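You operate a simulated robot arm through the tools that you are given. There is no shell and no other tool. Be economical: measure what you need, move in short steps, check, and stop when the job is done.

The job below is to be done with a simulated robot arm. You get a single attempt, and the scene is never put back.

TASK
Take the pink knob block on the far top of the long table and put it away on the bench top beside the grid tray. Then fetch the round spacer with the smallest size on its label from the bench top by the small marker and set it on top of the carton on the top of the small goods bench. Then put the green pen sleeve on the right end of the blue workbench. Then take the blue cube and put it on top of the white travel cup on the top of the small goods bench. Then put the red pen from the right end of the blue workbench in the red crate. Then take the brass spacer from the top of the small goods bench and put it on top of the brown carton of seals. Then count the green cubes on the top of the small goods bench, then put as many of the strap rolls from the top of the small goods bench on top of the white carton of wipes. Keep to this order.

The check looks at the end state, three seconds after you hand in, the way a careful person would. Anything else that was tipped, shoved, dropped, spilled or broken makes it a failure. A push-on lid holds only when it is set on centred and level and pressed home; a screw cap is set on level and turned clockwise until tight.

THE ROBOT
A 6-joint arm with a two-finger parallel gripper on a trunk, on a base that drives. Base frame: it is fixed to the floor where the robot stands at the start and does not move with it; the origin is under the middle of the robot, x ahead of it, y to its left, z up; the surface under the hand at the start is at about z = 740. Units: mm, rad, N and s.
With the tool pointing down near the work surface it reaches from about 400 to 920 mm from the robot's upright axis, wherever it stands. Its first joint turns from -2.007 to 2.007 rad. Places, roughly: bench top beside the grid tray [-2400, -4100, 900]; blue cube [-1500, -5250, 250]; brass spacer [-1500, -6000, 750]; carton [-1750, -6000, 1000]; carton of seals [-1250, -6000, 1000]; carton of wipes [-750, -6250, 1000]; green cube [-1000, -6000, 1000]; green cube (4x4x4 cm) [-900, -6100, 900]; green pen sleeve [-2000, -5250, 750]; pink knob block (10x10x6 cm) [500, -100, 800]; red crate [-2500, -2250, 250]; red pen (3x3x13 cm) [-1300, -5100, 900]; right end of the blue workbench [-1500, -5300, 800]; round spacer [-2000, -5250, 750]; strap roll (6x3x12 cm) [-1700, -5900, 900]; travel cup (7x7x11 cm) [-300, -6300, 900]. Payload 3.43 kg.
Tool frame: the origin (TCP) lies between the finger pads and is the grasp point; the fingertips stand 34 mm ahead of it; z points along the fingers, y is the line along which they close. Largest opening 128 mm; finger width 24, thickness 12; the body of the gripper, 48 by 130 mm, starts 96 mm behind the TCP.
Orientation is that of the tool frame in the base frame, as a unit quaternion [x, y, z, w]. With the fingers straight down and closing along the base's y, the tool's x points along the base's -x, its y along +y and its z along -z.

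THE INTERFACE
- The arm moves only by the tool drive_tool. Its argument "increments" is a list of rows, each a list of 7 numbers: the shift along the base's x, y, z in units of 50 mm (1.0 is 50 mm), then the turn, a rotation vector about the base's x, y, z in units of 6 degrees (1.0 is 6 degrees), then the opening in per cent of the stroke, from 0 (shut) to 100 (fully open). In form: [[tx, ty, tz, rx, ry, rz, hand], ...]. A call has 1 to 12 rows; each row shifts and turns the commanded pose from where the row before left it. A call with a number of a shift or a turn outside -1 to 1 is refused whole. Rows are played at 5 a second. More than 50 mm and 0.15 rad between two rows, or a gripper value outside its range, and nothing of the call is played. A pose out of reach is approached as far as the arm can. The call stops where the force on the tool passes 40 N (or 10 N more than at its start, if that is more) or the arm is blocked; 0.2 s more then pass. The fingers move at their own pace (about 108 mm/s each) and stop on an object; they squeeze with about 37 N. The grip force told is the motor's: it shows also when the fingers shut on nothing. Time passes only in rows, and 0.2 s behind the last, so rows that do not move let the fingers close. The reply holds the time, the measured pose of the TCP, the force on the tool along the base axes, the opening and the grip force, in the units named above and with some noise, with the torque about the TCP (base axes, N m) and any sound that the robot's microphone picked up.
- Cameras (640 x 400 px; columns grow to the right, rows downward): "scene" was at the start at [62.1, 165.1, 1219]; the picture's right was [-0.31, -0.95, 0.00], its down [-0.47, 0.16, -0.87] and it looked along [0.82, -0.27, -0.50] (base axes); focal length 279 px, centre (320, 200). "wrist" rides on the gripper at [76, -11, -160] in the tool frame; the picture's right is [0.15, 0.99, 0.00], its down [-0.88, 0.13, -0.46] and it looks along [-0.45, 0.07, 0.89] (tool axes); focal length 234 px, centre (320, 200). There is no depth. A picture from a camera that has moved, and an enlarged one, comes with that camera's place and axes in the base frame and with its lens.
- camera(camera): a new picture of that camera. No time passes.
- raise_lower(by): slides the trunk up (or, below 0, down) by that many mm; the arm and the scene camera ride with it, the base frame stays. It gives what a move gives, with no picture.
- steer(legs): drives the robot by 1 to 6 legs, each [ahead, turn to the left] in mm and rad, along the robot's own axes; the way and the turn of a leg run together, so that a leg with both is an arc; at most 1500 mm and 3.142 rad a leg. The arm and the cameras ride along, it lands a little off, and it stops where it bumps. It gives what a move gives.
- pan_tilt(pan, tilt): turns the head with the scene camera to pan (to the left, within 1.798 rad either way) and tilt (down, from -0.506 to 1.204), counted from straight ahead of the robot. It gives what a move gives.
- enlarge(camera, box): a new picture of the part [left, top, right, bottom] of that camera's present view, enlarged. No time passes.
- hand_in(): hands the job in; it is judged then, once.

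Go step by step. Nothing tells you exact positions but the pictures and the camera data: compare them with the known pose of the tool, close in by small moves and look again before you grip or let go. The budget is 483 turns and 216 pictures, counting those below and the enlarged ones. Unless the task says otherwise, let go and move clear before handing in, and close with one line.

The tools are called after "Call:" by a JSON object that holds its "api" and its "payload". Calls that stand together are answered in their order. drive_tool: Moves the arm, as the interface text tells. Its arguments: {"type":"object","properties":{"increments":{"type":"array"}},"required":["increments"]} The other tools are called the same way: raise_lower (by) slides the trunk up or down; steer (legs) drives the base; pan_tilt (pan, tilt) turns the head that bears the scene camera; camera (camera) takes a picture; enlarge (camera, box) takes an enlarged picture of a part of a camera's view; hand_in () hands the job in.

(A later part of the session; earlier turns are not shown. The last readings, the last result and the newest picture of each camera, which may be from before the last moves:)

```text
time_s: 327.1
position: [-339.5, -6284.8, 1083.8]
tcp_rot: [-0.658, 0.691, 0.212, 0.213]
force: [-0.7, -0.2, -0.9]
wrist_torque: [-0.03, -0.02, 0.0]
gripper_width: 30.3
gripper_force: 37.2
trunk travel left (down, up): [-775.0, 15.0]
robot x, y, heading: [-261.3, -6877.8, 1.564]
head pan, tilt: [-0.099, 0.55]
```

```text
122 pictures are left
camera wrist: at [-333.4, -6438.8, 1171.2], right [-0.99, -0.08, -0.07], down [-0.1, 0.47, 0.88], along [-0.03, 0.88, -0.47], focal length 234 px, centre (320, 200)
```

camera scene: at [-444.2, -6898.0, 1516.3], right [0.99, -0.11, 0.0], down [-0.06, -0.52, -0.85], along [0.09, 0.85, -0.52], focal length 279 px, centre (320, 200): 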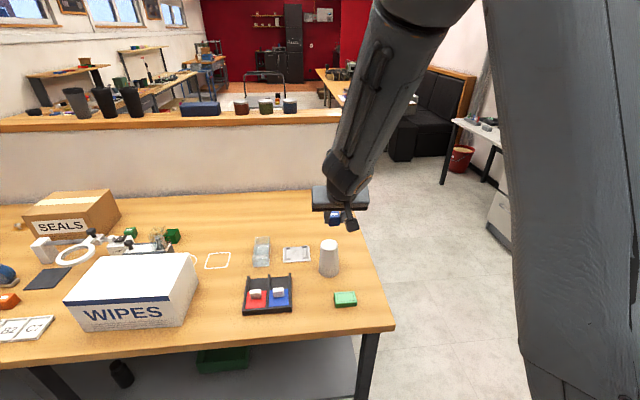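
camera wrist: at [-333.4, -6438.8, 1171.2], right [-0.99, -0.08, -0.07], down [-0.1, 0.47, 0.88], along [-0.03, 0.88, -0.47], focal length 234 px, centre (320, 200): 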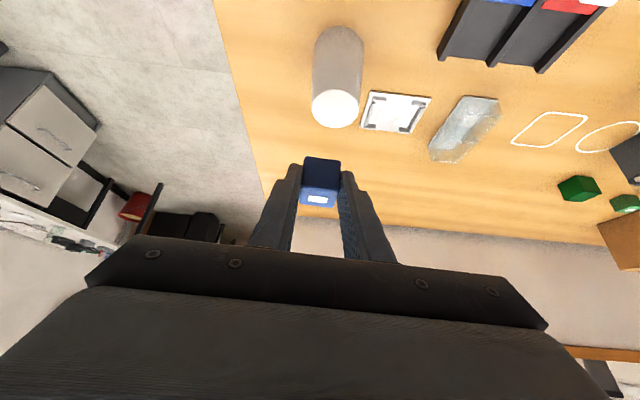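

The cup top refines to about [-348, -6251, 960]. I'll move just above it and compare in both views.

Call:
{"api": "drive_tool", "payload": {"increments": [[-0.17, 0.4, -0.6, 0, 0, 0, 0], [0, 0, -0.7, 0, 0, 0, 0], [0, 0, 0, 0, 0, 0, 0]]}}

Call:
{"api": "enlarge", "payload": {"camera": "scene", "box": [270, 190, 390, 290]}}

Call:
{"api": "camera", "payload": {"camera": "wrist"}}

```text
time_s: 327.9
position: [-346.8, -6264.2, 1018.9]
tcp_rot: [-0.658, 0.69, 0.213, 0.213]
force: [0.0, -0.3, -0.8]
wrist_torque: [0.01, 0.02, 0.0]
gripper_width: 30.7
gripper_force: 36.4
trunk travel left (down, up): [-775.0, 15.0]
robot x, y, heading: [-263.5, -6881.1, 1.563]
head pan, tilt: [-0.099, 0.55]
```

```text
4.00 times, centred on (330, 240) of scene
camera zoom: at [-444.2, -6898.0, 1516.3], right [0.99, -0.11, 0.0], down [-0.06, -0.52, -0.85], along [0.09, 0.85, -0.52], focal length 1117 px, centre (280, 40)
```

zoom: 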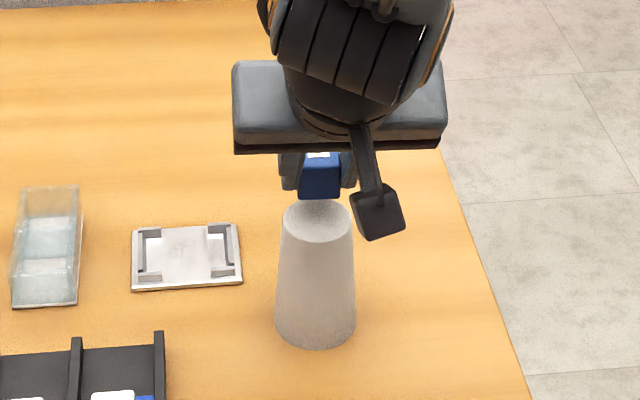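

```text
120 pictures are left
camera wrist: at [-341.8, -6418.4, 1107.1], right [-0.99, -0.08, -0.07], down [-0.1, 0.47, 0.88], along [-0.03, 0.88, -0.47], focal length 234 px, centre (320, 200)
```

wrist: 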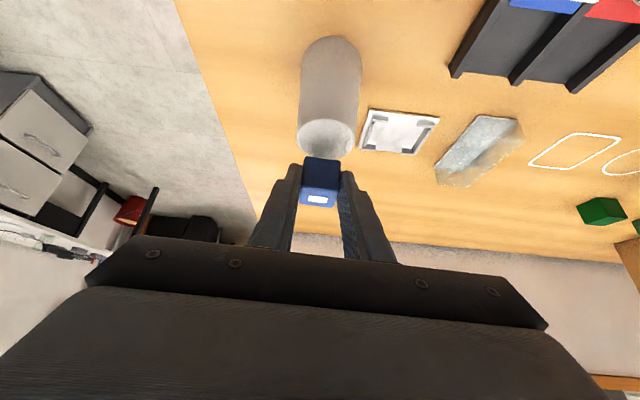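

Everything is consistent to within a few mm. I'll shift x by -4 mm and y by -3 mm and descend slowly to contact.

Call:
{"api": "drive_tool", "payload": {"increments": [[-0.08, -0.06, -0.16, 0, 0, 0, 0], [0, 0, -0.1, 0, 0, 0, 0], [0, 0, 0, 0, 0, 0, 0]]}}

Call:
{"api": "enlarge", "payload": {"camera": "scene", "box": [290, 200, 370, 270]}}

Call:
{"api": "enlarge", "payload": {"camera": "wrist", "box": [260, 100, 400, 220]}}

```text
time_s: 328.6
position: [-352.7, -6267.4, 1004.7]
tcp_rot: [-0.658, 0.691, 0.212, 0.214]
force: [0.2, 0.1, 0.4]
wrist_torque: [0.0, 0.01, 0.0]
gripper_width: 30.4
gripper_force: 37.3
trunk travel left (down, up): [-775.0, 15.0]
robot x, y, heading: [-263.4, -6878.2, 1.561]
head pan, tilt: [-0.099, 0.55]
```

```text
5.71 times, centred on (330, 235) of scene
camera zoom: at [-444.1, -6898.1, 1516.3], right [0.99, -0.11, 0.0], down [-0.06, -0.52, -0.85], along [0.09, 0.85, -0.52], focal length 1595 px, centre (263, 0)
```

zoom: 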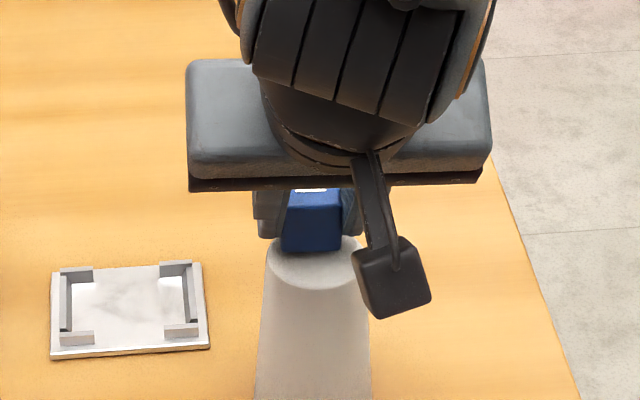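

```text
3.33 times, centred on (330, 160) of wrist
camera zoom: at [-345.9, -6420.9, 1093.7], right [-0.99, -0.08, -0.07], down [-0.1, 0.47, 0.88], along [-0.03, 0.88, -0.47], focal length 781 px, centre (287, 333)
```

zoom: 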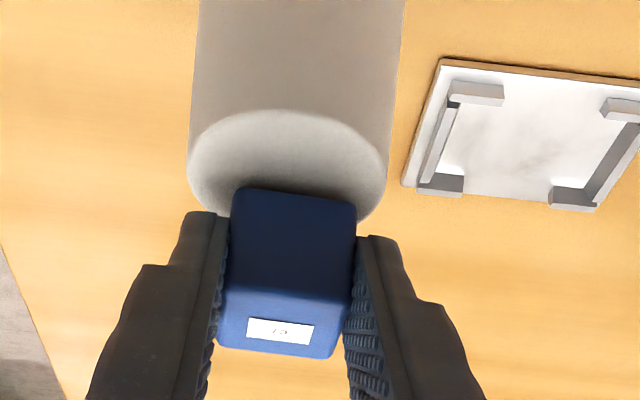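

Call:
{"api": "drive_tool", "payload": {"increments": [[0.02, -0.06, -0.1, 0, 0, 0, 0], [0, 0, 0, 0, 0, 0, 0]]}}

Call:
{"api": "drive_tool", "payload": {"increments": [[0, 0, -0.06, 0, 0, 0, 0], [0, 0, 0, 0, 0, 0, 0]]}}

Call:
{"api": "drive_tool", "payload": {"increments": [[0, 0, -0.05, 0, 0, 0, 0], [0, 0, 0, 0, 0, 0, 0]]}}

Call:
{"api": "enlarge", "payload": {"camera": "scene", "box": [290, 200, 370, 270]}}

```text
time_s: 329.2
position: [-351.1, -6269.6, 1002.6]
tcp_rot: [-0.658, 0.69, 0.213, 0.214]
force: [0.9, 2.1, 13.4]
wrist_torque: [0.28, -0.15, -0.02]
gripper_width: 30.6
gripper_force: 37.1
trunk travel left (down, up): [-775.0, 15.0]
robot x, y, heading: [-259.9, -6881.3, 1.559]
head pan, tilt: [-0.099, 0.55]
```

```text
time_s: 329.9
position: [-351.9, -6270.2, 1000.2]
tcp_rot: [-0.658, 0.69, 0.214, 0.215]
force: [0.0, 3.5, 32.7]
wrist_torque: [0.61, -0.18, 0.02]
gripper_width: 30.6
gripper_force: 36.8
trunk travel left (down, up): [-775.0, 15.0]
robot x, y, heading: [-263.6, -6880.5, 1.565]
head pan, tilt: [-0.099, 0.55]
```

```text
time_s: 330.2
position: [-351.0, -6267.7, 1000.5]
tcp_rot: [-0.657, 0.689, 0.215, 0.216]
force: [0.8, -5.0, 14.2]
wrist_torque: [-0.1, -0.13, -0.04]
gripper_width: 30.5
gripper_force: 37.2
trunk travel left (down, up): [-775.0, 15.0]
robot x, y, heading: [-256.5, -6875.9, 1.563]
head pan, tilt: [-0.099, 0.55]
stopped in row 1: the force on the tool passed its limit at 46 N (the readings are from after the stop); the commanded pose is now the measured one
```

```text
5.71 times, centred on (330, 235) of scene
camera zoom: at [-444.0, -6899.2, 1516.2], right [0.99, -0.11, 0.0], down [-0.06, -0.52, -0.85], along [0.09, 0.85, -0.52], focal length 1595 px, centre (263, 0)
```

zoom: 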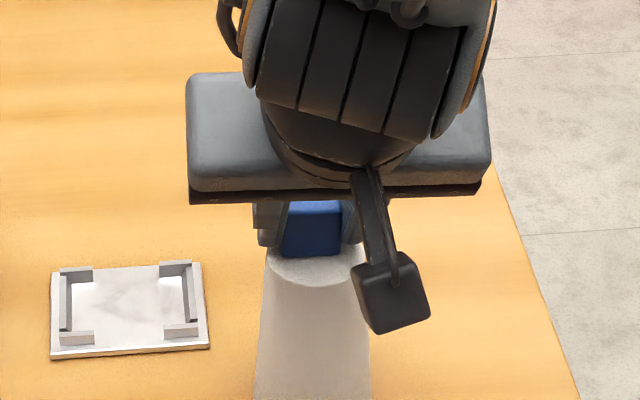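

Contact shows the cup top is at z≈967, so the cup centre is nearer the robot, at about y -6268. I'll lift a little, shift 19 mm toward the robot and check again.

Call:
{"api": "drive_tool", "payload": {"increments": [[0, 0, 0.2, 0, 0, 0, 0], [0.05, -0.4, 0, 0, 0, 0, 0], [0, 0, 0, 0, 0, 0, 0]]}}

Call:
{"api": "enlarge", "payload": {"camera": "scene", "box": [290, 200, 370, 270]}}

Call:
{"api": "enlarge", "payload": {"camera": "wrist", "box": [260, 100, 400, 220]}}

```text
time_s: 331.0
position: [-348.7, -6286.6, 1009.0]
tcp_rot: [-0.657, 0.69, 0.213, 0.215]
force: [0.2, 1.1, -0.6]
wrist_torque: [0.01, -0.02, -0.03]
gripper_width: 30.3
gripper_force: 37.9
trunk travel left (down, up): [-775.0, 15.0]
robot x, y, heading: [-260.4, -6875.9, 1.564]
head pan, tilt: [-0.099, 0.55]
```

```text
5.71 times, centred on (330, 235) of scene
camera zoom: at [-444.1, -6898.1, 1516.3], right [0.99, -0.11, 0.0], down [-0.06, -0.52, -0.85], along [0.09, 0.85, -0.52], focal length 1595 px, centre (263, 0)
```

zoom: 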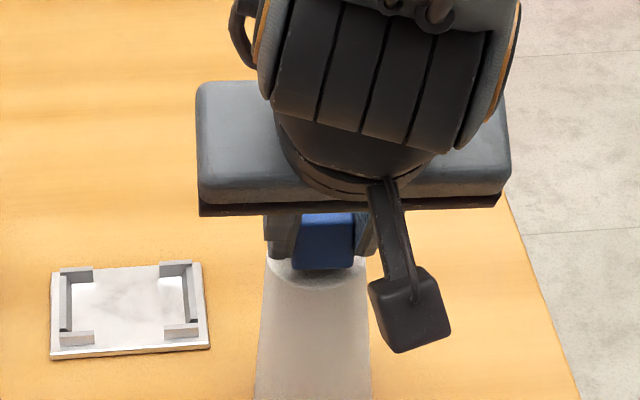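

```text
3.33 times, centred on (330, 160) of wrist
camera zoom: at [-342.8, -6441.8, 1095.9], right [-0.99, -0.08, -0.07], down [-0.1, 0.46, 0.88], along [-0.03, 0.88, -0.47], focal length 781 px, centre (287, 333)
```

zoom: 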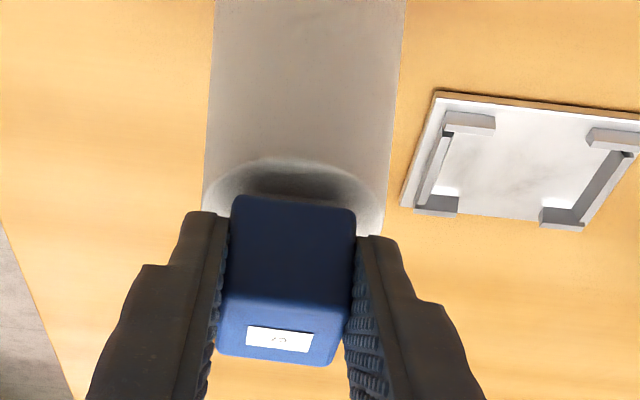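

Now the cube is centred over the cup top. I'll lower to contact.

Call:
{"api": "drive_tool", "payload": {"increments": [[-0.04, 0, -0.08, 0, 0, 0, 0], [0, 0, -0.04, 0, 0, 0, 0], [0, 0, 0, 0, 0, 0, 0]]}}

Call:
{"api": "drive_tool", "payload": {"increments": [[0, 0, -0.04, 0, 0, 0, 0], [0, 0, 0, 0, 0, 0, 0]]}}

```text
time_s: 331.8
position: [-352.2, -6287.7, 1001.5]
tcp_rot: [-0.658, 0.69, 0.214, 0.215]
force: [-0.8, 0.6, 0.4]
wrist_torque: [0.01, 0.02, 0.01]
gripper_width: 30.5
gripper_force: 36.9
trunk travel left (down, up): [-775.0, 15.0]
robot x, y, heading: [-260.1, -6878.2, 1.559]
head pan, tilt: [-0.099, 0.55]
```

```text
time_s: 332.4
position: [-351.1, -6286.8, 1000.6]
tcp_rot: [-0.657, 0.69, 0.214, 0.216]
force: [-1.7, -0.2, 6.1]
wrist_torque: [0.0, -0.08, 0.02]
gripper_width: 30.6
gripper_force: 37.4
trunk travel left (down, up): [-775.0, 15.0]
robot x, y, heading: [-259.5, -6879.6, 1.563]
head pan, tilt: [-0.099, 0.55]
```

Contact is light and torque-free. I'll press slightly, open and withdraw along the tool axis.

Call:
{"api": "drive_tool", "payload": {"increments": [[0, 0, -0.03, 0, 0, 0, 0], [0, 0, 0, 0, 0, 0, 40], [0, 0, 0, 0, 0, 0, 40], [0, 0, 0, 0, 0, 0, 40], [0, -0.23, 0.33, 0, 0, 0, 40], [0, -0.46, 0.66, 0, 0, 0, 40], [0, -0.46, 0.66, 0, 0, 0, 40], [0, 0, 0, 0, 0, 0, 40]]}}

Call:
{"api": "enlarge", "payload": {"camera": "scene", "box": [250, 170, 410, 290]}}

Call:
{"api": "camera", "payload": {"camera": "wrist"}}

```text
time_s: 334.2
position: [-351.8, -6344.7, 1080.8]
tcp_rot: [-0.658, 0.69, 0.214, 0.215]
force: [0.5, -0.7, -0.1]
wrist_torque: [0.03, -0.03, 0.04]
gripper_width: 51.2
gripper_force: 0.1
trunk travel left (down, up): [-775.0, 15.0]
robot x, y, heading: [-261.5, -6876.4, 1.562]
head pan, tilt: [-0.099, 0.55]
```

```text
3.33 times, centred on (330, 230) of scene
camera zoom: at [-444.1, -6898.3, 1516.3], right [0.99, -0.11, 0.0], down [-0.06, -0.52, -0.85], along [0.09, 0.85, -0.52], focal length 930 px, centre (287, 100)
```

zoom: 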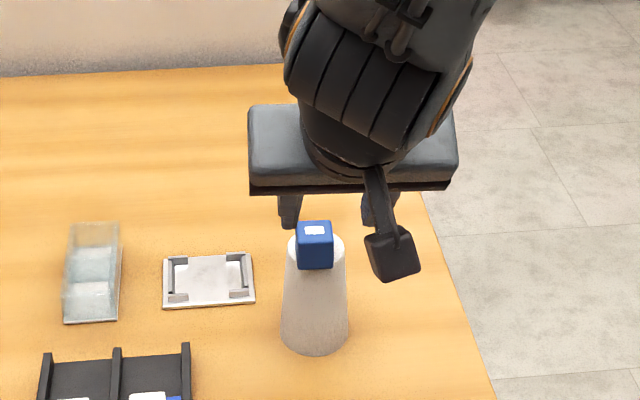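

```text
113 pictures are left
camera wrist: at [-345.4, -6498.1, 1166.9], right [-0.99, -0.08, -0.07], down [-0.1, 0.46, 0.88], along [-0.03, 0.88, -0.47], focal length 234 px, centre (320, 200)
```

wrist: 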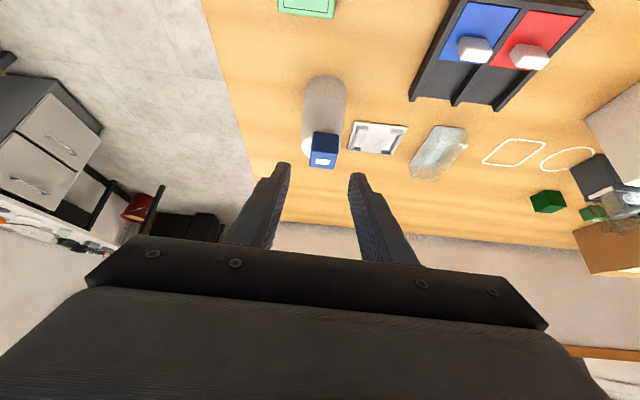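

Call:
{"api": "enlarge", "payload": {"camera": "scene", "box": [310, 215, 350, 245]}}

Call:
{"api": "enlarge", "payload": {"camera": "wrist", "box": [290, 60, 370, 180]}}

```text
13.33 times, centred on (330, 230) of scene
camera zoom: at [-444.1, -6898.3, 1516.3], right [0.99, -0.11, 0.0], down [-0.06, -0.52, -0.85], along [0.09, 0.85, -0.52], focal length 3722 px, centre (187, -200)
```

zoom: 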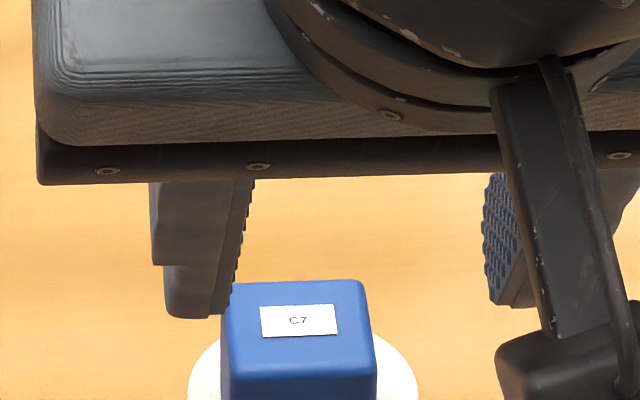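

```text
3.33 times, centred on (330, 120) of wrist
camera zoom: at [-345.4, -6498.1, 1166.9], right [-0.99, -0.08, -0.07], down [-0.1, 0.46, 0.88], along [-0.03, 0.88, -0.47], focal length 781 px, centre (287, 467)
```

zoom: 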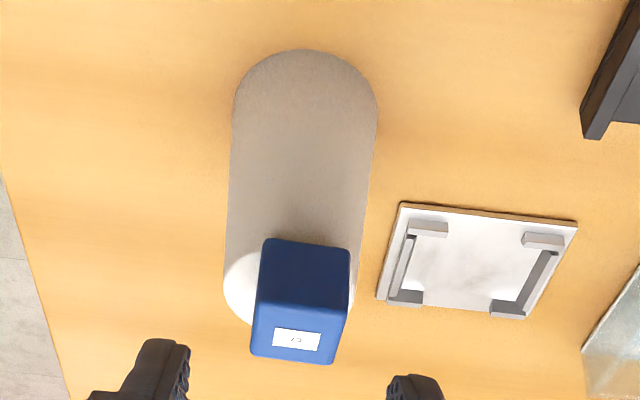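

The cube looks biased toward the robot on the cup, so I'll check with a lower crop.

Call:
{"api": "enlarge", "payload": {"camera": "scene", "box": [305, 225, 355, 265]}}

```text
10.00 times, centred on (330, 245) of scene
camera zoom: at [-444.1, -6898.3, 1516.3], right [0.99, -0.11, 0.0], down [-0.06, -0.52, -0.85], along [0.09, 0.85, -0.52], focal length 2792 px, centre (220, -250)
```

zoom: 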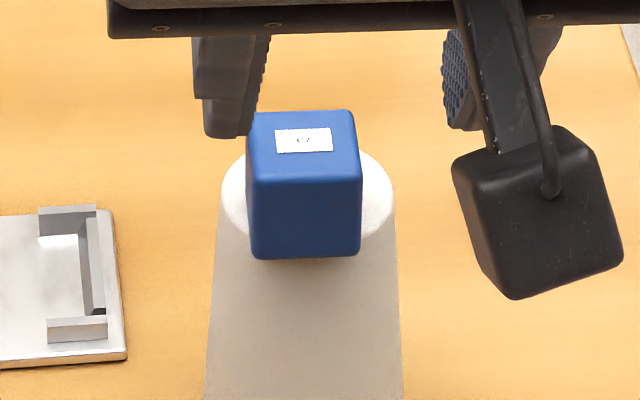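

The cube sits about 13 mm too near the robot side, with its front edge at the rim. I'll regrip it, lift a few millimetres, move it back 13 mm and set it down again.

Call:
{"api": "drive_tool", "payload": {"increments": [[0, 0.46, -0.66, 0, 0, 0, 40], [0, 0.46, -0.66, 0, 0, 0, 40], [0, 0.17, -0.2, 0, 0, 0, 40], [0, 0, 0, 0, 0, 0, 40]]}}

Call:
{"api": "enlarge", "payload": {"camera": "wrist", "box": [240, 100, 400, 220]}}

```text
time_s: 335.2
position: [-351.1, -6290.8, 1004.6]
tcp_rot: [-0.658, 0.689, 0.214, 0.215]
force: [-0.7, -0.1, 1.3]
wrist_torque: [0.02, 0.0, -0.03]
gripper_width: 51.3
gripper_force: 0.1
trunk travel left (down, up): [-775.0, 15.0]
robot x, y, heading: [-259.7, -6877.8, 1.56]
head pan, tilt: [-0.099, 0.55]
```

```text
3.33 times, centred on (320, 160) of wrist
camera zoom: at [-345.8, -6444.7, 1091.2], right [-0.99, -0.08, -0.07], down [-0.1, 0.46, 0.88], along [-0.03, 0.88, -0.46], focal length 781 px, centre (320, 333)
```

zoom: 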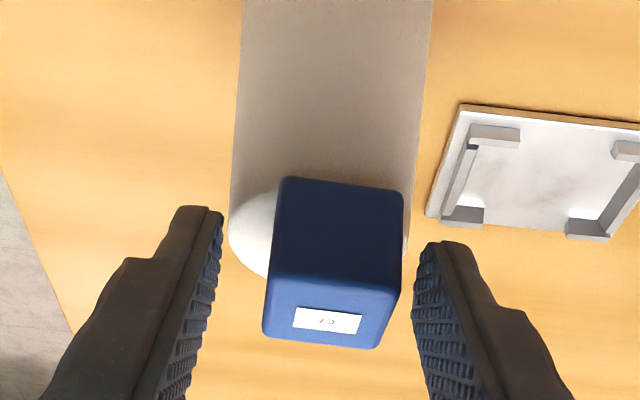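

Call:
{"api": "drive_tool", "payload": {"increments": [[-0.09, 0, 0, 0, 0, 0, 40], [0, 0, 0, 0, 0, 0, 40], [0, 0, 0, 0, 0, 0, 0], [0, 0, 0, 0, 0, 0, 0], [0, 0, 0, 0, 0, 0, 0]]}}

Call:
{"api": "drive_tool", "payload": {"increments": [[0, 0, 0.14, 0, 0, 0, 0], [0.07, 0.26, 0, 0, 0, 0, 0], [0, 0, 0, 0, 0, 0, 0]]}}

Call:
{"api": "enlarge", "payload": {"camera": "scene", "box": [305, 215, 355, 255]}}

Call:
{"api": "enlarge", "payload": {"camera": "wrist", "box": [240, 100, 400, 220]}}

```text
time_s: 336.4
position: [-355.2, -6290.1, 1005.7]
tcp_rot: [-0.658, 0.689, 0.215, 0.214]
force: [0.5, 0.1, 1.2]
wrist_torque: [0.0, 0.0, 0.0]
gripper_width: 30.5
gripper_force: 37.2
trunk travel left (down, up): [-775.0, 15.0]
robot x, y, heading: [-259.8, -6880.6, 1.561]
head pan, tilt: [-0.099, 0.55]
```

```text
time_s: 337.2
position: [-351.6, -6277.5, 1012.4]
tcp_rot: [-0.658, 0.689, 0.214, 0.215]
force: [-0.2, 0.6, -0.2]
wrist_torque: [0.0, -0.01, -0.02]
gripper_width: 30.5
gripper_force: 37.3
trunk travel left (down, up): [-775.0, 15.0]
robot x, y, heading: [-260.6, -6877.2, 1.558]
head pan, tilt: [-0.099, 0.55]
```

```text
10.00 times, centred on (330, 235) of scene
camera zoom: at [-444.1, -6898.1, 1516.3], right [0.99, -0.11, 0.0], down [-0.06, -0.52, -0.85], along [0.09, 0.85, -0.52], focal length 2792 px, centre (220, -150)
```

zoom: 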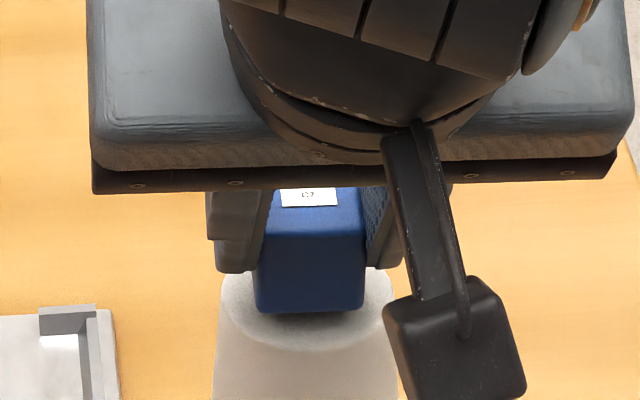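

```text
3.33 times, centred on (320, 160) of wrist
camera zoom: at [-345.9, -6432.0, 1099.4], right [-0.99, -0.08, -0.07], down [-0.1, 0.46, 0.88], along [-0.03, 0.88, -0.47], focal length 781 px, centre (320, 333)
```

zoom: 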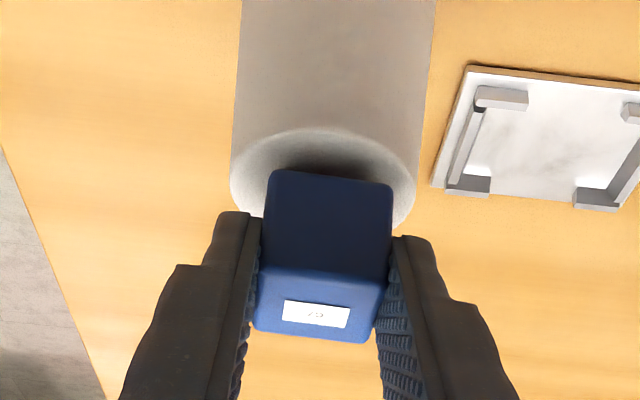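

Now it will land centred. I'll lower to contact.

Call:
{"api": "drive_tool", "payload": {"increments": [[0.03, 0.06, -0.08, 0, 0, 0, 0], [0, 0, 0, 0, 0, 0, 0]]}}

Call:
{"api": "drive_tool", "payload": {"increments": [[0, 0, -0.06, 0, 0, 0, 0], [0, 0, 0, 0, 0, 0, 0]]}}

```text
time_s: 337.8
position: [-350.0, -6275.7, 1007.3]
tcp_rot: [-0.657, 0.69, 0.213, 0.215]
force: [0.6, -0.3, -0.7]
wrist_torque: [-0.01, -0.05, 0.01]
gripper_width: 30.4
gripper_force: 37.1
trunk travel left (down, up): [-775.0, 15.0]
robot x, y, heading: [-260.3, -6877.0, 1.558]
head pan, tilt: [-0.099, 0.55]
```

```text
time_s: 338.4
position: [-350.6, -6273.8, 1004.6]
tcp_rot: [-0.657, 0.69, 0.213, 0.215]
force: [-0.7, -0.6, 1.6]
wrist_torque: [-0.01, -0.02, -0.01]
gripper_width: 30.3
gripper_force: 36.6
trunk travel left (down, up): [-775.0, 15.0]
robot x, y, heading: [-258.4, -6877.3, 1.558]
head pan, tilt: [-0.099, 0.55]
```

Call:
{"api": "drive_tool", "payload": {"increments": [[0, 0, -0.03, 0, 0, 0, 0], [0, 0, 0, 0, 0, 0, 0]]}}

Call:
{"api": "drive_tool", "payload": {"increments": [[0, 0, 0, 0, 0, 0, 38], [0, 0, 0, 0, 0, 0, 38], [0, 0, 0, 0, 0, 0, 38], [0, -0.23, 0.33, 0, 0, 0, 38], [0, -0.46, 0.66, 0, 0, 0, 38], [0, -0.46, 0.66, 0, 0, 0, 38], [0, -0.46, 0.66, 0, 0, 0, 38], [0, 0, 0, 0, 0, 0, 38]]}}

Call:
{"api": "enlarge", "payload": {"camera": "scene", "box": [305, 215, 355, 255]}}

Call:
{"api": "enlarge", "payload": {"camera": "wrist", "box": [260, 40, 420, 180]}}

```text
time_s: 339.0
position: [-351.2, -6274.6, 1004.2]
tcp_rot: [-0.657, 0.69, 0.215, 0.216]
force: [0.7, -1.0, 15.6]
wrist_torque: [0.1, -0.23, -0.03]
gripper_width: 30.6
gripper_force: 37.0
trunk travel left (down, up): [-775.0, 15.0]
robot x, y, heading: [-257.5, -6877.7, 1.559]
head pan, tilt: [-0.099, 0.55]
```

```text
time_s: 340.8
position: [-348.4, -6354.6, 1122.4]
tcp_rot: [-0.658, 0.69, 0.214, 0.214]
force: [-0.2, 0.2, 0.5]
wrist_torque: [0.02, -0.06, 0.0]
gripper_width: 48.6
gripper_force: 0.1
trunk travel left (down, up): [-775.0, 15.0]
robot x, y, heading: [-259.6, -6876.9, 1.564]
head pan, tilt: [-0.099, 0.55]
```

```text
10.00 times, centred on (330, 235) of scene
camera zoom: at [-444.1, -6898.3, 1516.3], right [0.99, -0.11, 0.0], down [-0.06, -0.52, -0.85], along [0.09, 0.85, -0.52], focal length 2792 px, centre (220, -150)
```

zoom: 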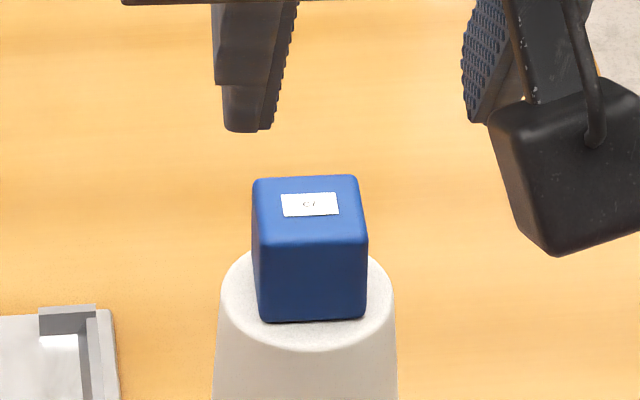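

```text
2.86 times, centred on (340, 110) of wrist
camera zoom: at [-342.7, -6508.8, 1209.0], right [-0.99, -0.08, -0.07], down [-0.1, 0.46, 0.88], along [-0.03, 0.88, -0.47], focal length 669 px, centre (263, 457)
```

zoom: 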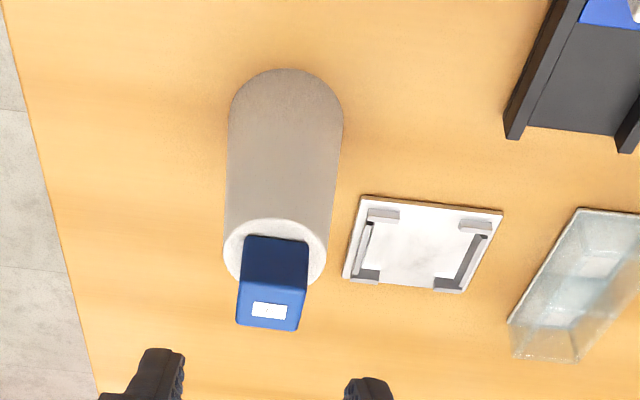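

The blue cube is centred on the cup. Next is the red pen: I'll straighten the tool, back off and drive to the blue workbench.

Call:
{"api": "drive_tool", "payload": {"increments": [[0, -0.3, 0.5, -1, 0, 0, 38], [0, -0.3, 0.5, -1, 0, 0, 38], [0, -0.3, 0.5, -1, 0, 0, 38], [0, 0, 0.5, -1, 0, 0, 38], [0, 0, 0.5, -1, 0, 0, 38], [0, 0, 0.5, -0.83, 0, 0, 38], [0, 0, 0, 0, 0, 0, 38]]}}

Call:
{"api": "steer", "payload": {"legs": [[-180, 0], [0, -1.56], [700, 0], [0, 1.57], [1500, 0], [1080, 0]]}}

```text
time_s: 342.4
position: [-344.7, -6393.5, 1262.5]
tcp_rot: [-0.692, 0.722, -0.004, 0.007]
force: [0.2, 0.2, -0.3]
wrist_torque: [0.0, -0.02, 0.0]
gripper_width: 48.6
gripper_force: 0.1
out of reach, approached as far as the arm can: row 1
trunk travel left (down, up): [-775.0, 15.0]
robot x, y, heading: [-264.5, -6878.2, 1.564]
head pan, tilt: [-0.099, 0.55]
```

```text
time_s: 367.1
position: [189.6, -4015.6, 1262.0]
tcp_rot: [0.717, -0.697, 0.003, -0.009]
force: [0.4, 0.9, 0.8]
wrist_torque: [-0.03, -0.03, 0.0]
gripper_width: 48.5
gripper_force: 0.0
trunk travel left (down, up): [-775.0, 15.0]
robot x, y, heading: [308.1, -4494.7, 1.631]
head pan, tilt: [-0.099, 0.55]
```

Call:
{"api": "steer", "payload": {"legs": [[0, 1.51], [1500, 0], [100, 0], [0, 1.57]]}}

Call:
{"api": "pan_tilt", "payload": {"pan": -0.1, "tilt": 0.75}}

Call:
{"api": "camera", "payload": {"camera": "scene"}}

Call:
{"api": "camera", "payload": {"camera": "wrist"}}

```text
time_s: 382.8
position: [-1198.7, -4983.0, 1261.7]
tcp_rot: [0.721, 0.693, -0.008, -0.003]
force: [0.5, 0.3, -0.4]
wrist_torque: [0.01, 0.01, 0.05]
gripper_width: 48.7
gripper_force: 0.2
trunk travel left (down, up): [-775.0, 15.0]
robot x, y, heading: [-1281.9, -4496.5, -1.582]
head pan, tilt: [-0.099, 0.55]
```

```text
time_s: 383.5
position: [-1198.8, -4983.3, 1261.4]
tcp_rot: [0.722, 0.692, -0.008, -0.003]
force: [0.1, 0.7, 0.1]
wrist_torque: [0.0, 0.0, 0.03]
gripper_width: 48.3
gripper_force: 0.1
trunk travel left (down, up): [-775.0, 15.0]
robot x, y, heading: [-1284.6, -4496.9, -1.58]
head pan, tilt: [-0.099, 0.75]
```

```text
104 pictures are left
camera scene: at [-1095.2, -4473.8, 1499.0], right [-0.99, 0.11, 0.0], down [0.07, 0.68, -0.73], along [-0.08, -0.73, -0.68], focal length 279 px, centre (320, 200)
```

scene: 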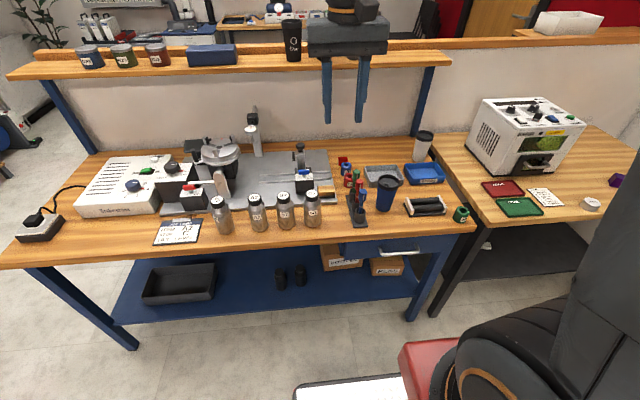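

```text
103 pictures are left
camera wrist: at [-1203.6, -4904.9, 1421.4], right [0.99, 0.11, -0.02], down [0.1, -0.88, 0.46], along [0.03, -0.46, -0.89], focal length 234 px, centre (320, 200)
```

wrist: 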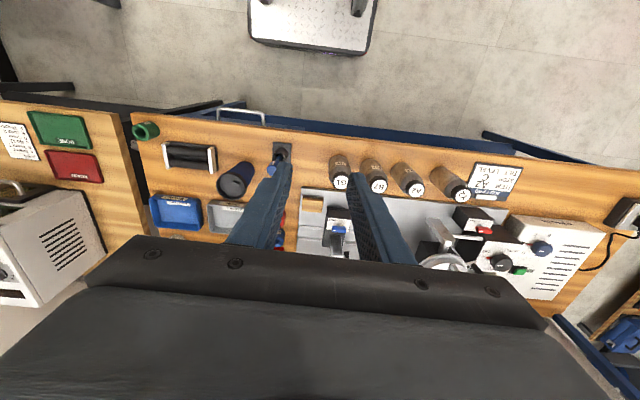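

Call:
{"api": "enlarge", "payload": {"camera": "scene", "box": [310, 140, 410, 240]}}

```text
4.00 times, centred on (360, 190) of scene
camera zoom: at [-1095.2, -4473.8, 1499.0], right [-0.99, 0.11, 0.0], down [0.07, 0.68, -0.73], along [-0.08, -0.73, -0.68], focal length 1117 px, centre (160, 240)
```

zoom: 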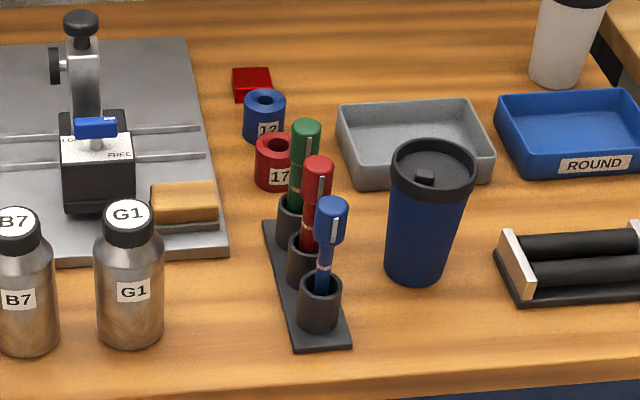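

The pens stand in a row along y, with the red one in the middle at about [-1298, -5162] and its cap top at z≈930. I'll lower the trunk, move above it and check.

Call:
{"api": "raise_lower", "payload": {"by": -150}}

Call:
{"api": "drive_tool", "payload": {"increments": [[-0.4, -0.72, 0, 0, 0, 0.3, 38], [-0.4, -0.72, 0, 0, 0, 0, 38], [-0.4, -0.72, 0, 0, 0, 0, 38], [-0.4, -0.72, 0, 0, 0, 0, 38], [-0.4, -0.72, -0.3, 0, 0, 0, 38], [0, 0, -0.7, 0, 0, 0, 38], [0, 0, 0, 0, 0, 0, 38]]}}

Call:
{"api": "camera", "payload": {"camera": "wrist"}}

Call:
{"api": "enlarge", "payload": {"camera": "scene", "box": [300, 70, 460, 230]}}

```text
time_s: 385.2
position: [-1198.8, -4982.2, 1112.2]
tcp_rot: [0.722, 0.692, -0.008, -0.003]
force: [-0.2, 0.6, -0.4]
wrist_torque: [0.0, -0.02, -0.04]
gripper_width: 48.7
gripper_force: 0.0
trunk travel left (down, up): [-625.0, 165.0]
robot x, y, heading: [-1283.7, -4500.7, -1.574]
head pan, tilt: [-0.099, 0.75]
```

```text
time_s: 386.8
position: [-1301.3, -5164.7, 1060.3]
tcp_rot: [0.71, 0.704, -0.008, -0.003]
force: [-0.1, 0.1, 0.5]
wrist_torque: [0.01, 0.01, 0.02]
gripper_width: 48.5
gripper_force: 0.1
trunk travel left (down, up): [-625.0, 165.0]
robot x, y, heading: [-1287.0, -4499.5, -1.575]
head pan, tilt: [-0.099, 0.75]
```

```text
101 pictures are left
camera wrist: at [-1308.6, -5087.0, 1219.9], right [0.99, 0.14, -0.02], down [0.13, -0.88, 0.46], along [0.05, -0.46, -0.89], focal length 234 px, centre (320, 200)
```

wrist: 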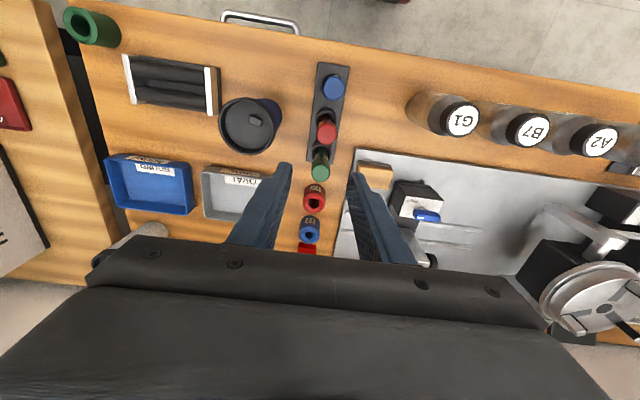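

```text
2.50 times, centred on (380, 150) of scene
camera zoom: at [-1095.6, -4515.6, 1349.0], right [-0.99, 0.11, 0.0], down [0.07, 0.68, -0.73], along [-0.08, -0.73, -0.68], focal length 698 px, centre (170, 325)
```

zoom: 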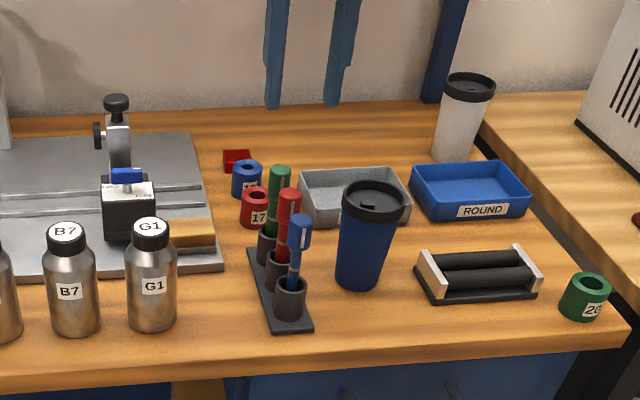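

Triangulating with the wrist view puts the red cap at [-1296, -5139] with its top at z≈948. I'll narrow the opening because the tumbler is close, align and descend.

Call:
{"api": "drive_tool", "payload": {"increments": [[0.1, 0.5, 0, 0, 0, 0, 30], [0, 0, -0.7, 0, 0, 0, 30], [0, 0, -0.7, 0, 0, 0, 30], [0, 0, 0, 0, 0, 0, 30]]}}

Call:
{"api": "camera", "payload": {"camera": "wrist"}}

Call:
{"api": "enlarge", "payload": {"camera": "scene", "box": [320, 80, 440, 220]}}

```text
time_s: 387.8
position: [-1295.3, -5139.2, 986.6]
tcp_rot: [0.71, 0.704, -0.008, -0.003]
force: [1.1, -0.6, -0.1]
wrist_torque: [-0.03, -0.01, -0.03]
gripper_width: 38.1
gripper_force: 0.0
trunk travel left (down, up): [-625.0, 165.0]
robot x, y, heading: [-1287.4, -4500.5, -1.578]
head pan, tilt: [-0.099, 0.75]
```

```text
99 pictures are left
camera wrist: at [-1302.7, -5061.5, 1148.2], right [0.99, 0.14, -0.02], down [0.13, -0.88, 0.46], along [0.05, -0.46, -0.89], focal length 234 px, centre (320, 200)
```

wrist: 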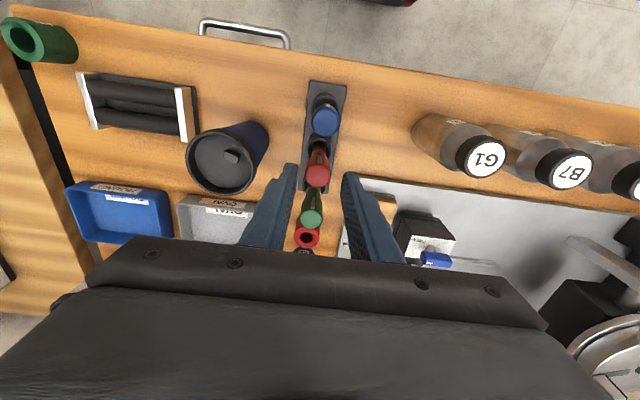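

```text
2.86 times, centred on (380, 150) of scene
camera zoom: at [-1095.6, -4515.5, 1349.0], right [-0.99, 0.11, 0.0], down [0.07, 0.68, -0.73], along [-0.08, -0.73, -0.68], focal length 798 px, centre (149, 343)
```

zoom: 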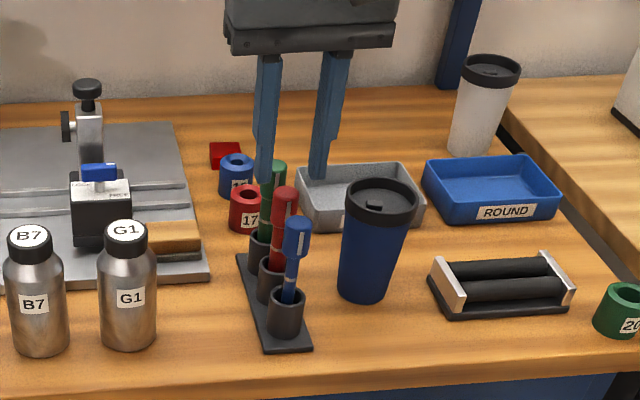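

Aligned. I'll descend to the cap and grip.

Call:
{"api": "drive_tool", "payload": {"increments": [[-0.05, 0.05, -0.6, 0, 0, 0, 30], [0, 0, -0.5, 0, 0, 0, 30], [0, 0, 0, 0, 0, 0, 30]]}}

Call:
{"api": "camera", "payload": {"camera": "wrist"}}

Call:
{"api": "enlarge", "payload": {"camera": "scene", "box": [320, 80, 440, 220]}}

```text
time_s: 388.6
position: [-1295.1, -5135.8, 933.7]
tcp_rot: [0.71, 0.704, -0.008, -0.003]
force: [1.2, 0.2, -0.1]
wrist_torque: [0.02, -0.01, -0.02]
gripper_width: 38.4
gripper_force: 0.0
trunk travel left (down, up): [-625.0, 165.0]
robot x, y, heading: [-1283.4, -4498.4, -1.577]
head pan, tilt: [-0.099, 0.75]
```

```text
97 pictures are left
camera wrist: at [-1303.0, -5059.2, 1095.4], right [0.99, 0.14, -0.02], down [0.13, -0.88, 0.46], along [0.05, -0.46, -0.89], focal length 234 px, centre (320, 200)
```

wrist: 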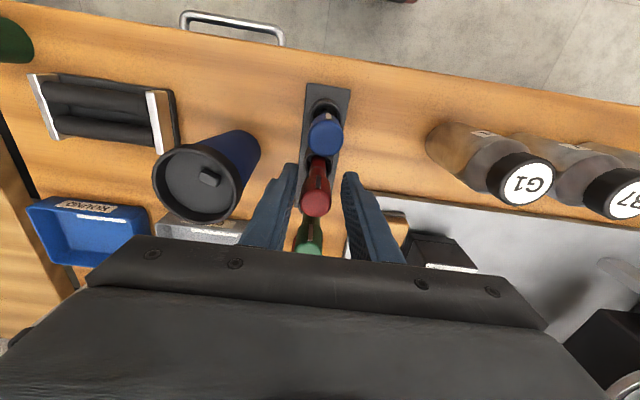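

```text
2.86 times, centred on (380, 150) of scene
camera zoom: at [-1095.6, -4515.5, 1349.0], right [-0.99, 0.11, 0.0], down [0.07, 0.68, -0.73], along [-0.08, -0.73, -0.68], focal length 798 px, centre (149, 343)
```

zoom: 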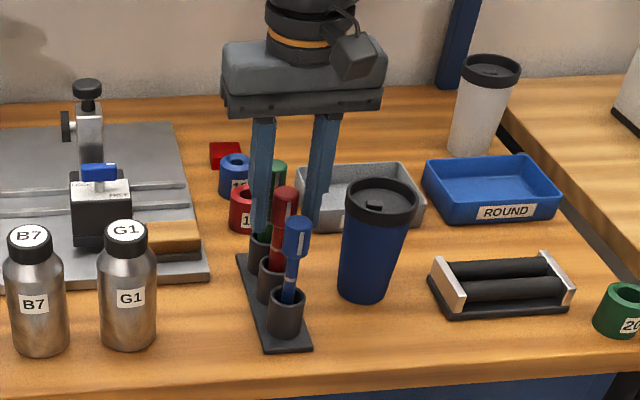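

Call:
{"api": "drive_tool", "payload": {"increments": [[-0.04, 0.04, 0, 0, 0, 0, 30], [0, 0, 0, 0, 0, 0, 0], [0, 0, 0, 0, 0, 0, 0], [0, 0, 0, 0, 0, 0, 0]]}}

Call:
{"api": "drive_tool", "payload": {"increments": [[0, 0, 0.5, 0, 0, 0, 0], [0, 0, 0.9, 0, 0, 0, 0], [0, 0, 0.9, 0, 0, 0, 0], [0, 0, 0.9, 0, 0, 0, 0], [0, 0, 0, 0, 0, 0, 0]]}}

Call:
{"api": "enlarge", "payload": {"camera": "scene", "box": [300, 40, 440, 220]}}

```text
time_s: 389.6
position: [-1298.1, -5135.3, 936.1]
tcp_rot: [0.71, 0.704, -0.009, -0.003]
force: [-0.7, 0.3, -0.1]
wrist_torque: [-0.06, -0.01, 0.03]
gripper_width: 23.1
gripper_force: 36.8
trunk travel left (down, up): [-625.0, 165.0]
robot x, y, heading: [-1286.6, -4499.2, -1.58]
head pan, tilt: [-0.099, 0.75]
```

```text
time_s: 390.8
position: [-1298.1, -5133.5, 1099.8]
tcp_rot: [0.71, 0.704, -0.007, -0.004]
force: [-0.2, 0.0, 0.2]
wrist_torque: [0.0, 0.0, 0.01]
gripper_width: 23.4
gripper_force: 36.9
trunk travel left (down, up): [-625.0, 165.0]
robot x, y, heading: [-1285.4, -4498.3, -1.578]
head pan, tilt: [-0.099, 0.75]
```

```text
2.22 times, centred on (370, 130) of scene
camera zoom: at [-1095.6, -4515.5, 1348.9], right [-0.99, 0.11, 0.0], down [0.07, 0.68, -0.73], along [-0.08, -0.73, -0.68], focal length 620 px, centre (209, 356)
```

zoom: 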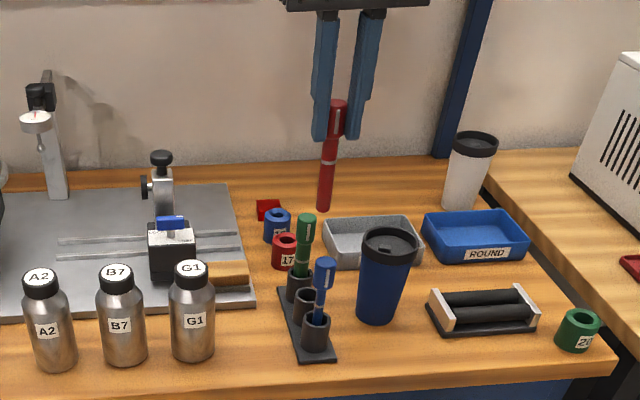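

The red pen is out of the stand. I'll retract and drive to the bench with the red crate on its lower shelf.

Call:
{"api": "drive_tool", "payload": {"increments": [[0, 0.9, 0.4, 0, 0, 0, 0], [0, 0.9, 0.4, 0, 0, 0, 0], [0, 0.9, 0.4, 0, 0, 0, 0], [0, 0, 0, 0, 0, 0, 0]]}}

Call:
{"api": "steer", "payload": {"legs": [[0, -1.56], [200, 0], [0, -1.57], [1500, 0], [700, 0], [0, 1.57]]}}

Call:
{"api": "pan_tilt", "payload": {"pan": 0, "tilt": 0.6}}

Call:
{"api": "camera", "payload": {"camera": "scene"}}

```text
time_s: 391.8
position: [-1296.5, -4998.8, 1158.0]
tcp_rot: [0.71, 0.704, -0.008, -0.004]
force: [0.0, 0.3, -0.3]
wrist_torque: [0.03, 0.03, 0.01]
gripper_width: 23.2
gripper_force: 37.0
trunk travel left (down, up): [-625.0, 165.0]
robot x, y, heading: [-1285.2, -4499.3, -1.574]
head pan, tilt: [-0.099, 0.75]
```

```text
time_s: 415.6
position: [-1967.0, -2284.3, 1158.1]
tcp_rot: [1.0, 0.021, -0.004, -0.007]
force: [0.1, -0.4, -0.2]
wrist_torque: [0.0, 0.02, -0.03]
gripper_width: 21.7
gripper_force: 37.1
trunk travel left (down, up): [-625.0, 165.0]
robot x, y, heading: [-1465.7, -2269.8, -3.099]
head pan, tilt: [-0.099, 0.75]
```

```text
time_s: 416.3
position: [-1966.8, -2283.8, 1157.8]
tcp_rot: [1.0, 0.021, -0.004, -0.008]
force: [-0.2, 0.1, 0.6]
wrist_torque: [0.01, 0.0, 0.0]
gripper_width: 21.5
gripper_force: 37.0
trunk travel left (down, up): [-625.0, 165.0]
robot x, y, heading: [-1464.9, -2270.9, -3.093]
head pan, tilt: [0.0, 0.6]
```

```text
94 pictures are left
camera scene: at [-1475.4, -2468.0, 1361.8], right [-0.04, 1.0, 0.0], down [0.56, 0.02, -0.82], along [-0.82, -0.04, -0.57], focal length 279 px, centre (320, 200)
```

scene: 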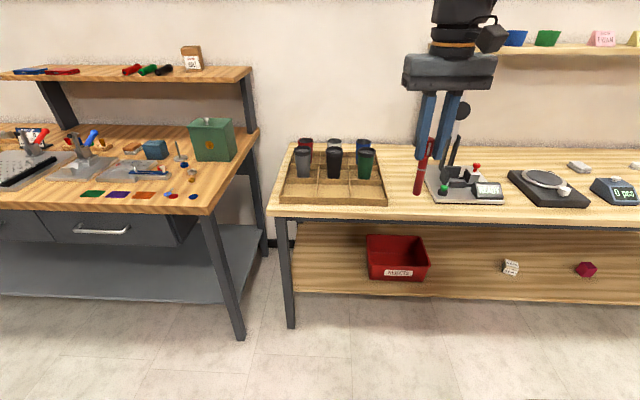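

Call:
{"api": "enlarge", "payload": {"camera": "scene", "box": [330, 190, 490, 310]}}

Call:
{"api": "enlarge", "payload": {"camera": "scene", "box": [380, 60, 510, 220]}}

```text
3.33 times, centred on (410, 250) of scene
camera zoom: at [-1475.4, -2468.0, 1361.8], right [-0.04, 1.0, 0.0], down [0.56, 0.02, -0.82], along [-0.82, -0.04, -0.57], focal length 930 px, centre (20, 33)
```

zoom: 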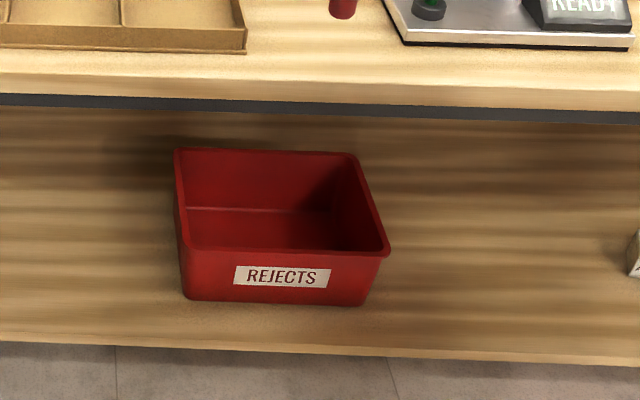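

```text
2.50 times, centred on (445, 140) of scene
camera zoom: at [-1475.4, -2468.0, 1361.8], right [-0.04, 1.0, 0.0], down [0.56, 0.02, -0.82], along [-0.82, -0.04, -0.57], focal length 698 px, centre (8, 350)
```

zoom: 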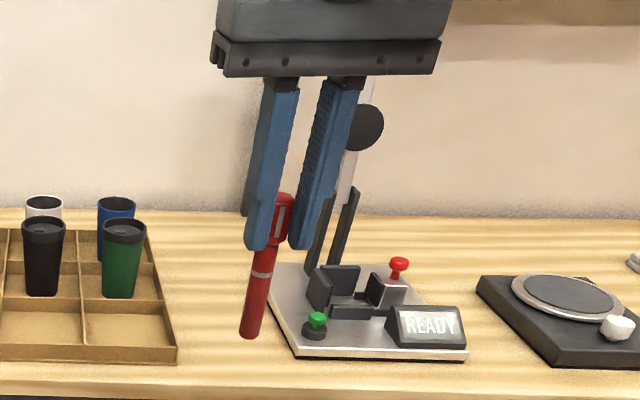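

The crate ("REJECTS") sits on the lower shelf: rim from x≈-2385 to -2590, y≈-2138, rim z≈372, shelf z≈270. I'll back up, aim at it, lower the trunk, and reach in under the bench with a strong forward tilt.

Call:
{"api": "steer", "payload": {"legs": [[-180, 0], [0, -0.15]]}}

Call:
{"api": "raise_lower", "payload": {"by": -400}}

Call:
{"api": "raise_lower", "payload": {"by": -200}}

Call:
{"api": "pan_tilt", "payload": {"pan": 0, "tilt": 0.35}}

Call:
{"api": "camera", "payload": {"camera": "scene"}}

```text
time_s: 418.4
position: [-1786.5, -2203.7, 1157.0]
tcp_rot: [0.999, -0.052, -0.002, -0.008]
force: [0.2, 1.0, -0.9]
wrist_torque: [-0.01, 0.02, -0.01]
gripper_width: 21.3
gripper_force: 37.2
trunk travel left (down, up): [-625.0, 165.0]
robot x, y, heading: [-1289.9, -2262.7, 3.04]
head pan, tilt: [0.0, 0.6]
```

```text
time_s: 422.3
position: [-1787.0, -2203.3, 757.2]
tcp_rot: [0.999, -0.051, -0.002, -0.008]
force: [-0.3, 0.6, -0.3]
wrist_torque: [0.0, -0.01, 0.0]
gripper_width: 21.2
gripper_force: 36.8
trunk travel left (down, up): [-225.0, 565.0]
robot x, y, heading: [-1289.7, -2264.1, 3.036]
head pan, tilt: [0.0, 0.6]
```

```text
time_s: 424.4
position: [-1814.3, -2201.6, 556.6]
tcp_rot: [0.999, -0.051, -0.002, -0.007]
force: [0.7, 0.0, -0.3]
wrist_torque: [0.03, 0.05, 0.01]
gripper_width: 20.9
gripper_force: 36.8
trunk travel left (down, up): [-25.0, 765.0]
robot x, y, heading: [-1292.3, -2260.6, 3.039]
head pan, tilt: [0.0, 0.6]
```

```text
time_s: 425.2
position: [-1815.5, -2201.0, 557.7]
tcp_rot: [0.999, -0.051, -0.002, -0.008]
force: [0.2, 0.4, -0.6]
wrist_torque: [-0.01, 0.03, 0.04]
gripper_width: 20.9
gripper_force: 36.9
trunk travel left (down, up): [-25.0, 765.0]
robot x, y, heading: [-1288.5, -2258.7, 3.04]
head pan, tilt: [0.0, 0.351]
```

```text
91 pictures are left
camera scene: at [-1497.5, -2438.6, 784.5], right [0.1, 0.99, 0.0], down [0.34, -0.04, -0.94], along [-0.93, 0.1, -0.34], focal length 279 px, centre (320, 200)
```

scene: 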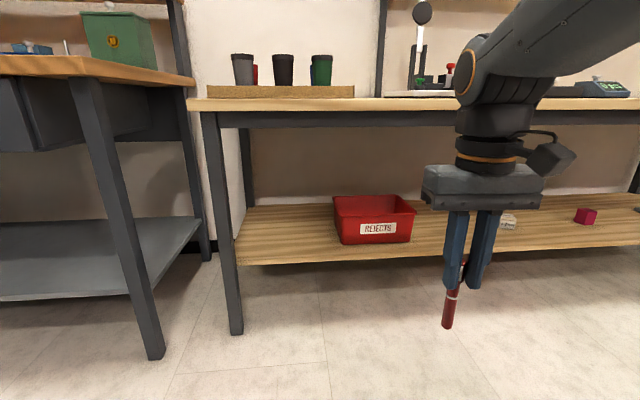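

Call:
{"api": "enlarge", "payload": {"camera": "scene", "box": [400, 160, 560, 340]}}

Call:
{"api": "enlarge", "payload": {"camera": "wrist", "box": [220, 80, 420, 260]}}

```text
2.22 times, centred on (480, 250) of scene
camera zoom: at [-1497.5, -2438.6, 784.5], right [0.1, 0.99, 0.0], down [0.34, -0.04, -0.94], along [-0.93, 0.1, -0.34], focal length 620 px, centre (-36, 89)
```

zoom: 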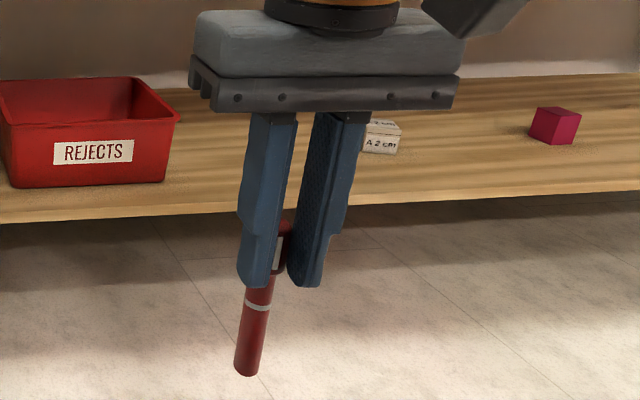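

```text
2.22 times, centred on (320, 170) of wrist
camera zoom: at [-1737.3, -2199.1, 717.7], right [0.04, -1.0, -0.02], down [-0.89, -0.05, 0.46], along [-0.46, -0.01, -0.89], focal length 520 px, centre (320, 267)
```

zoom: 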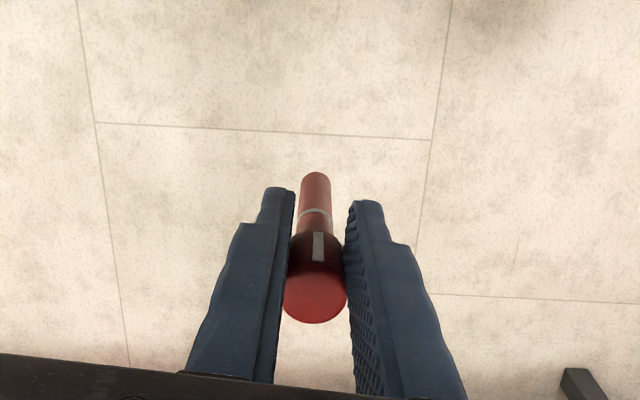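

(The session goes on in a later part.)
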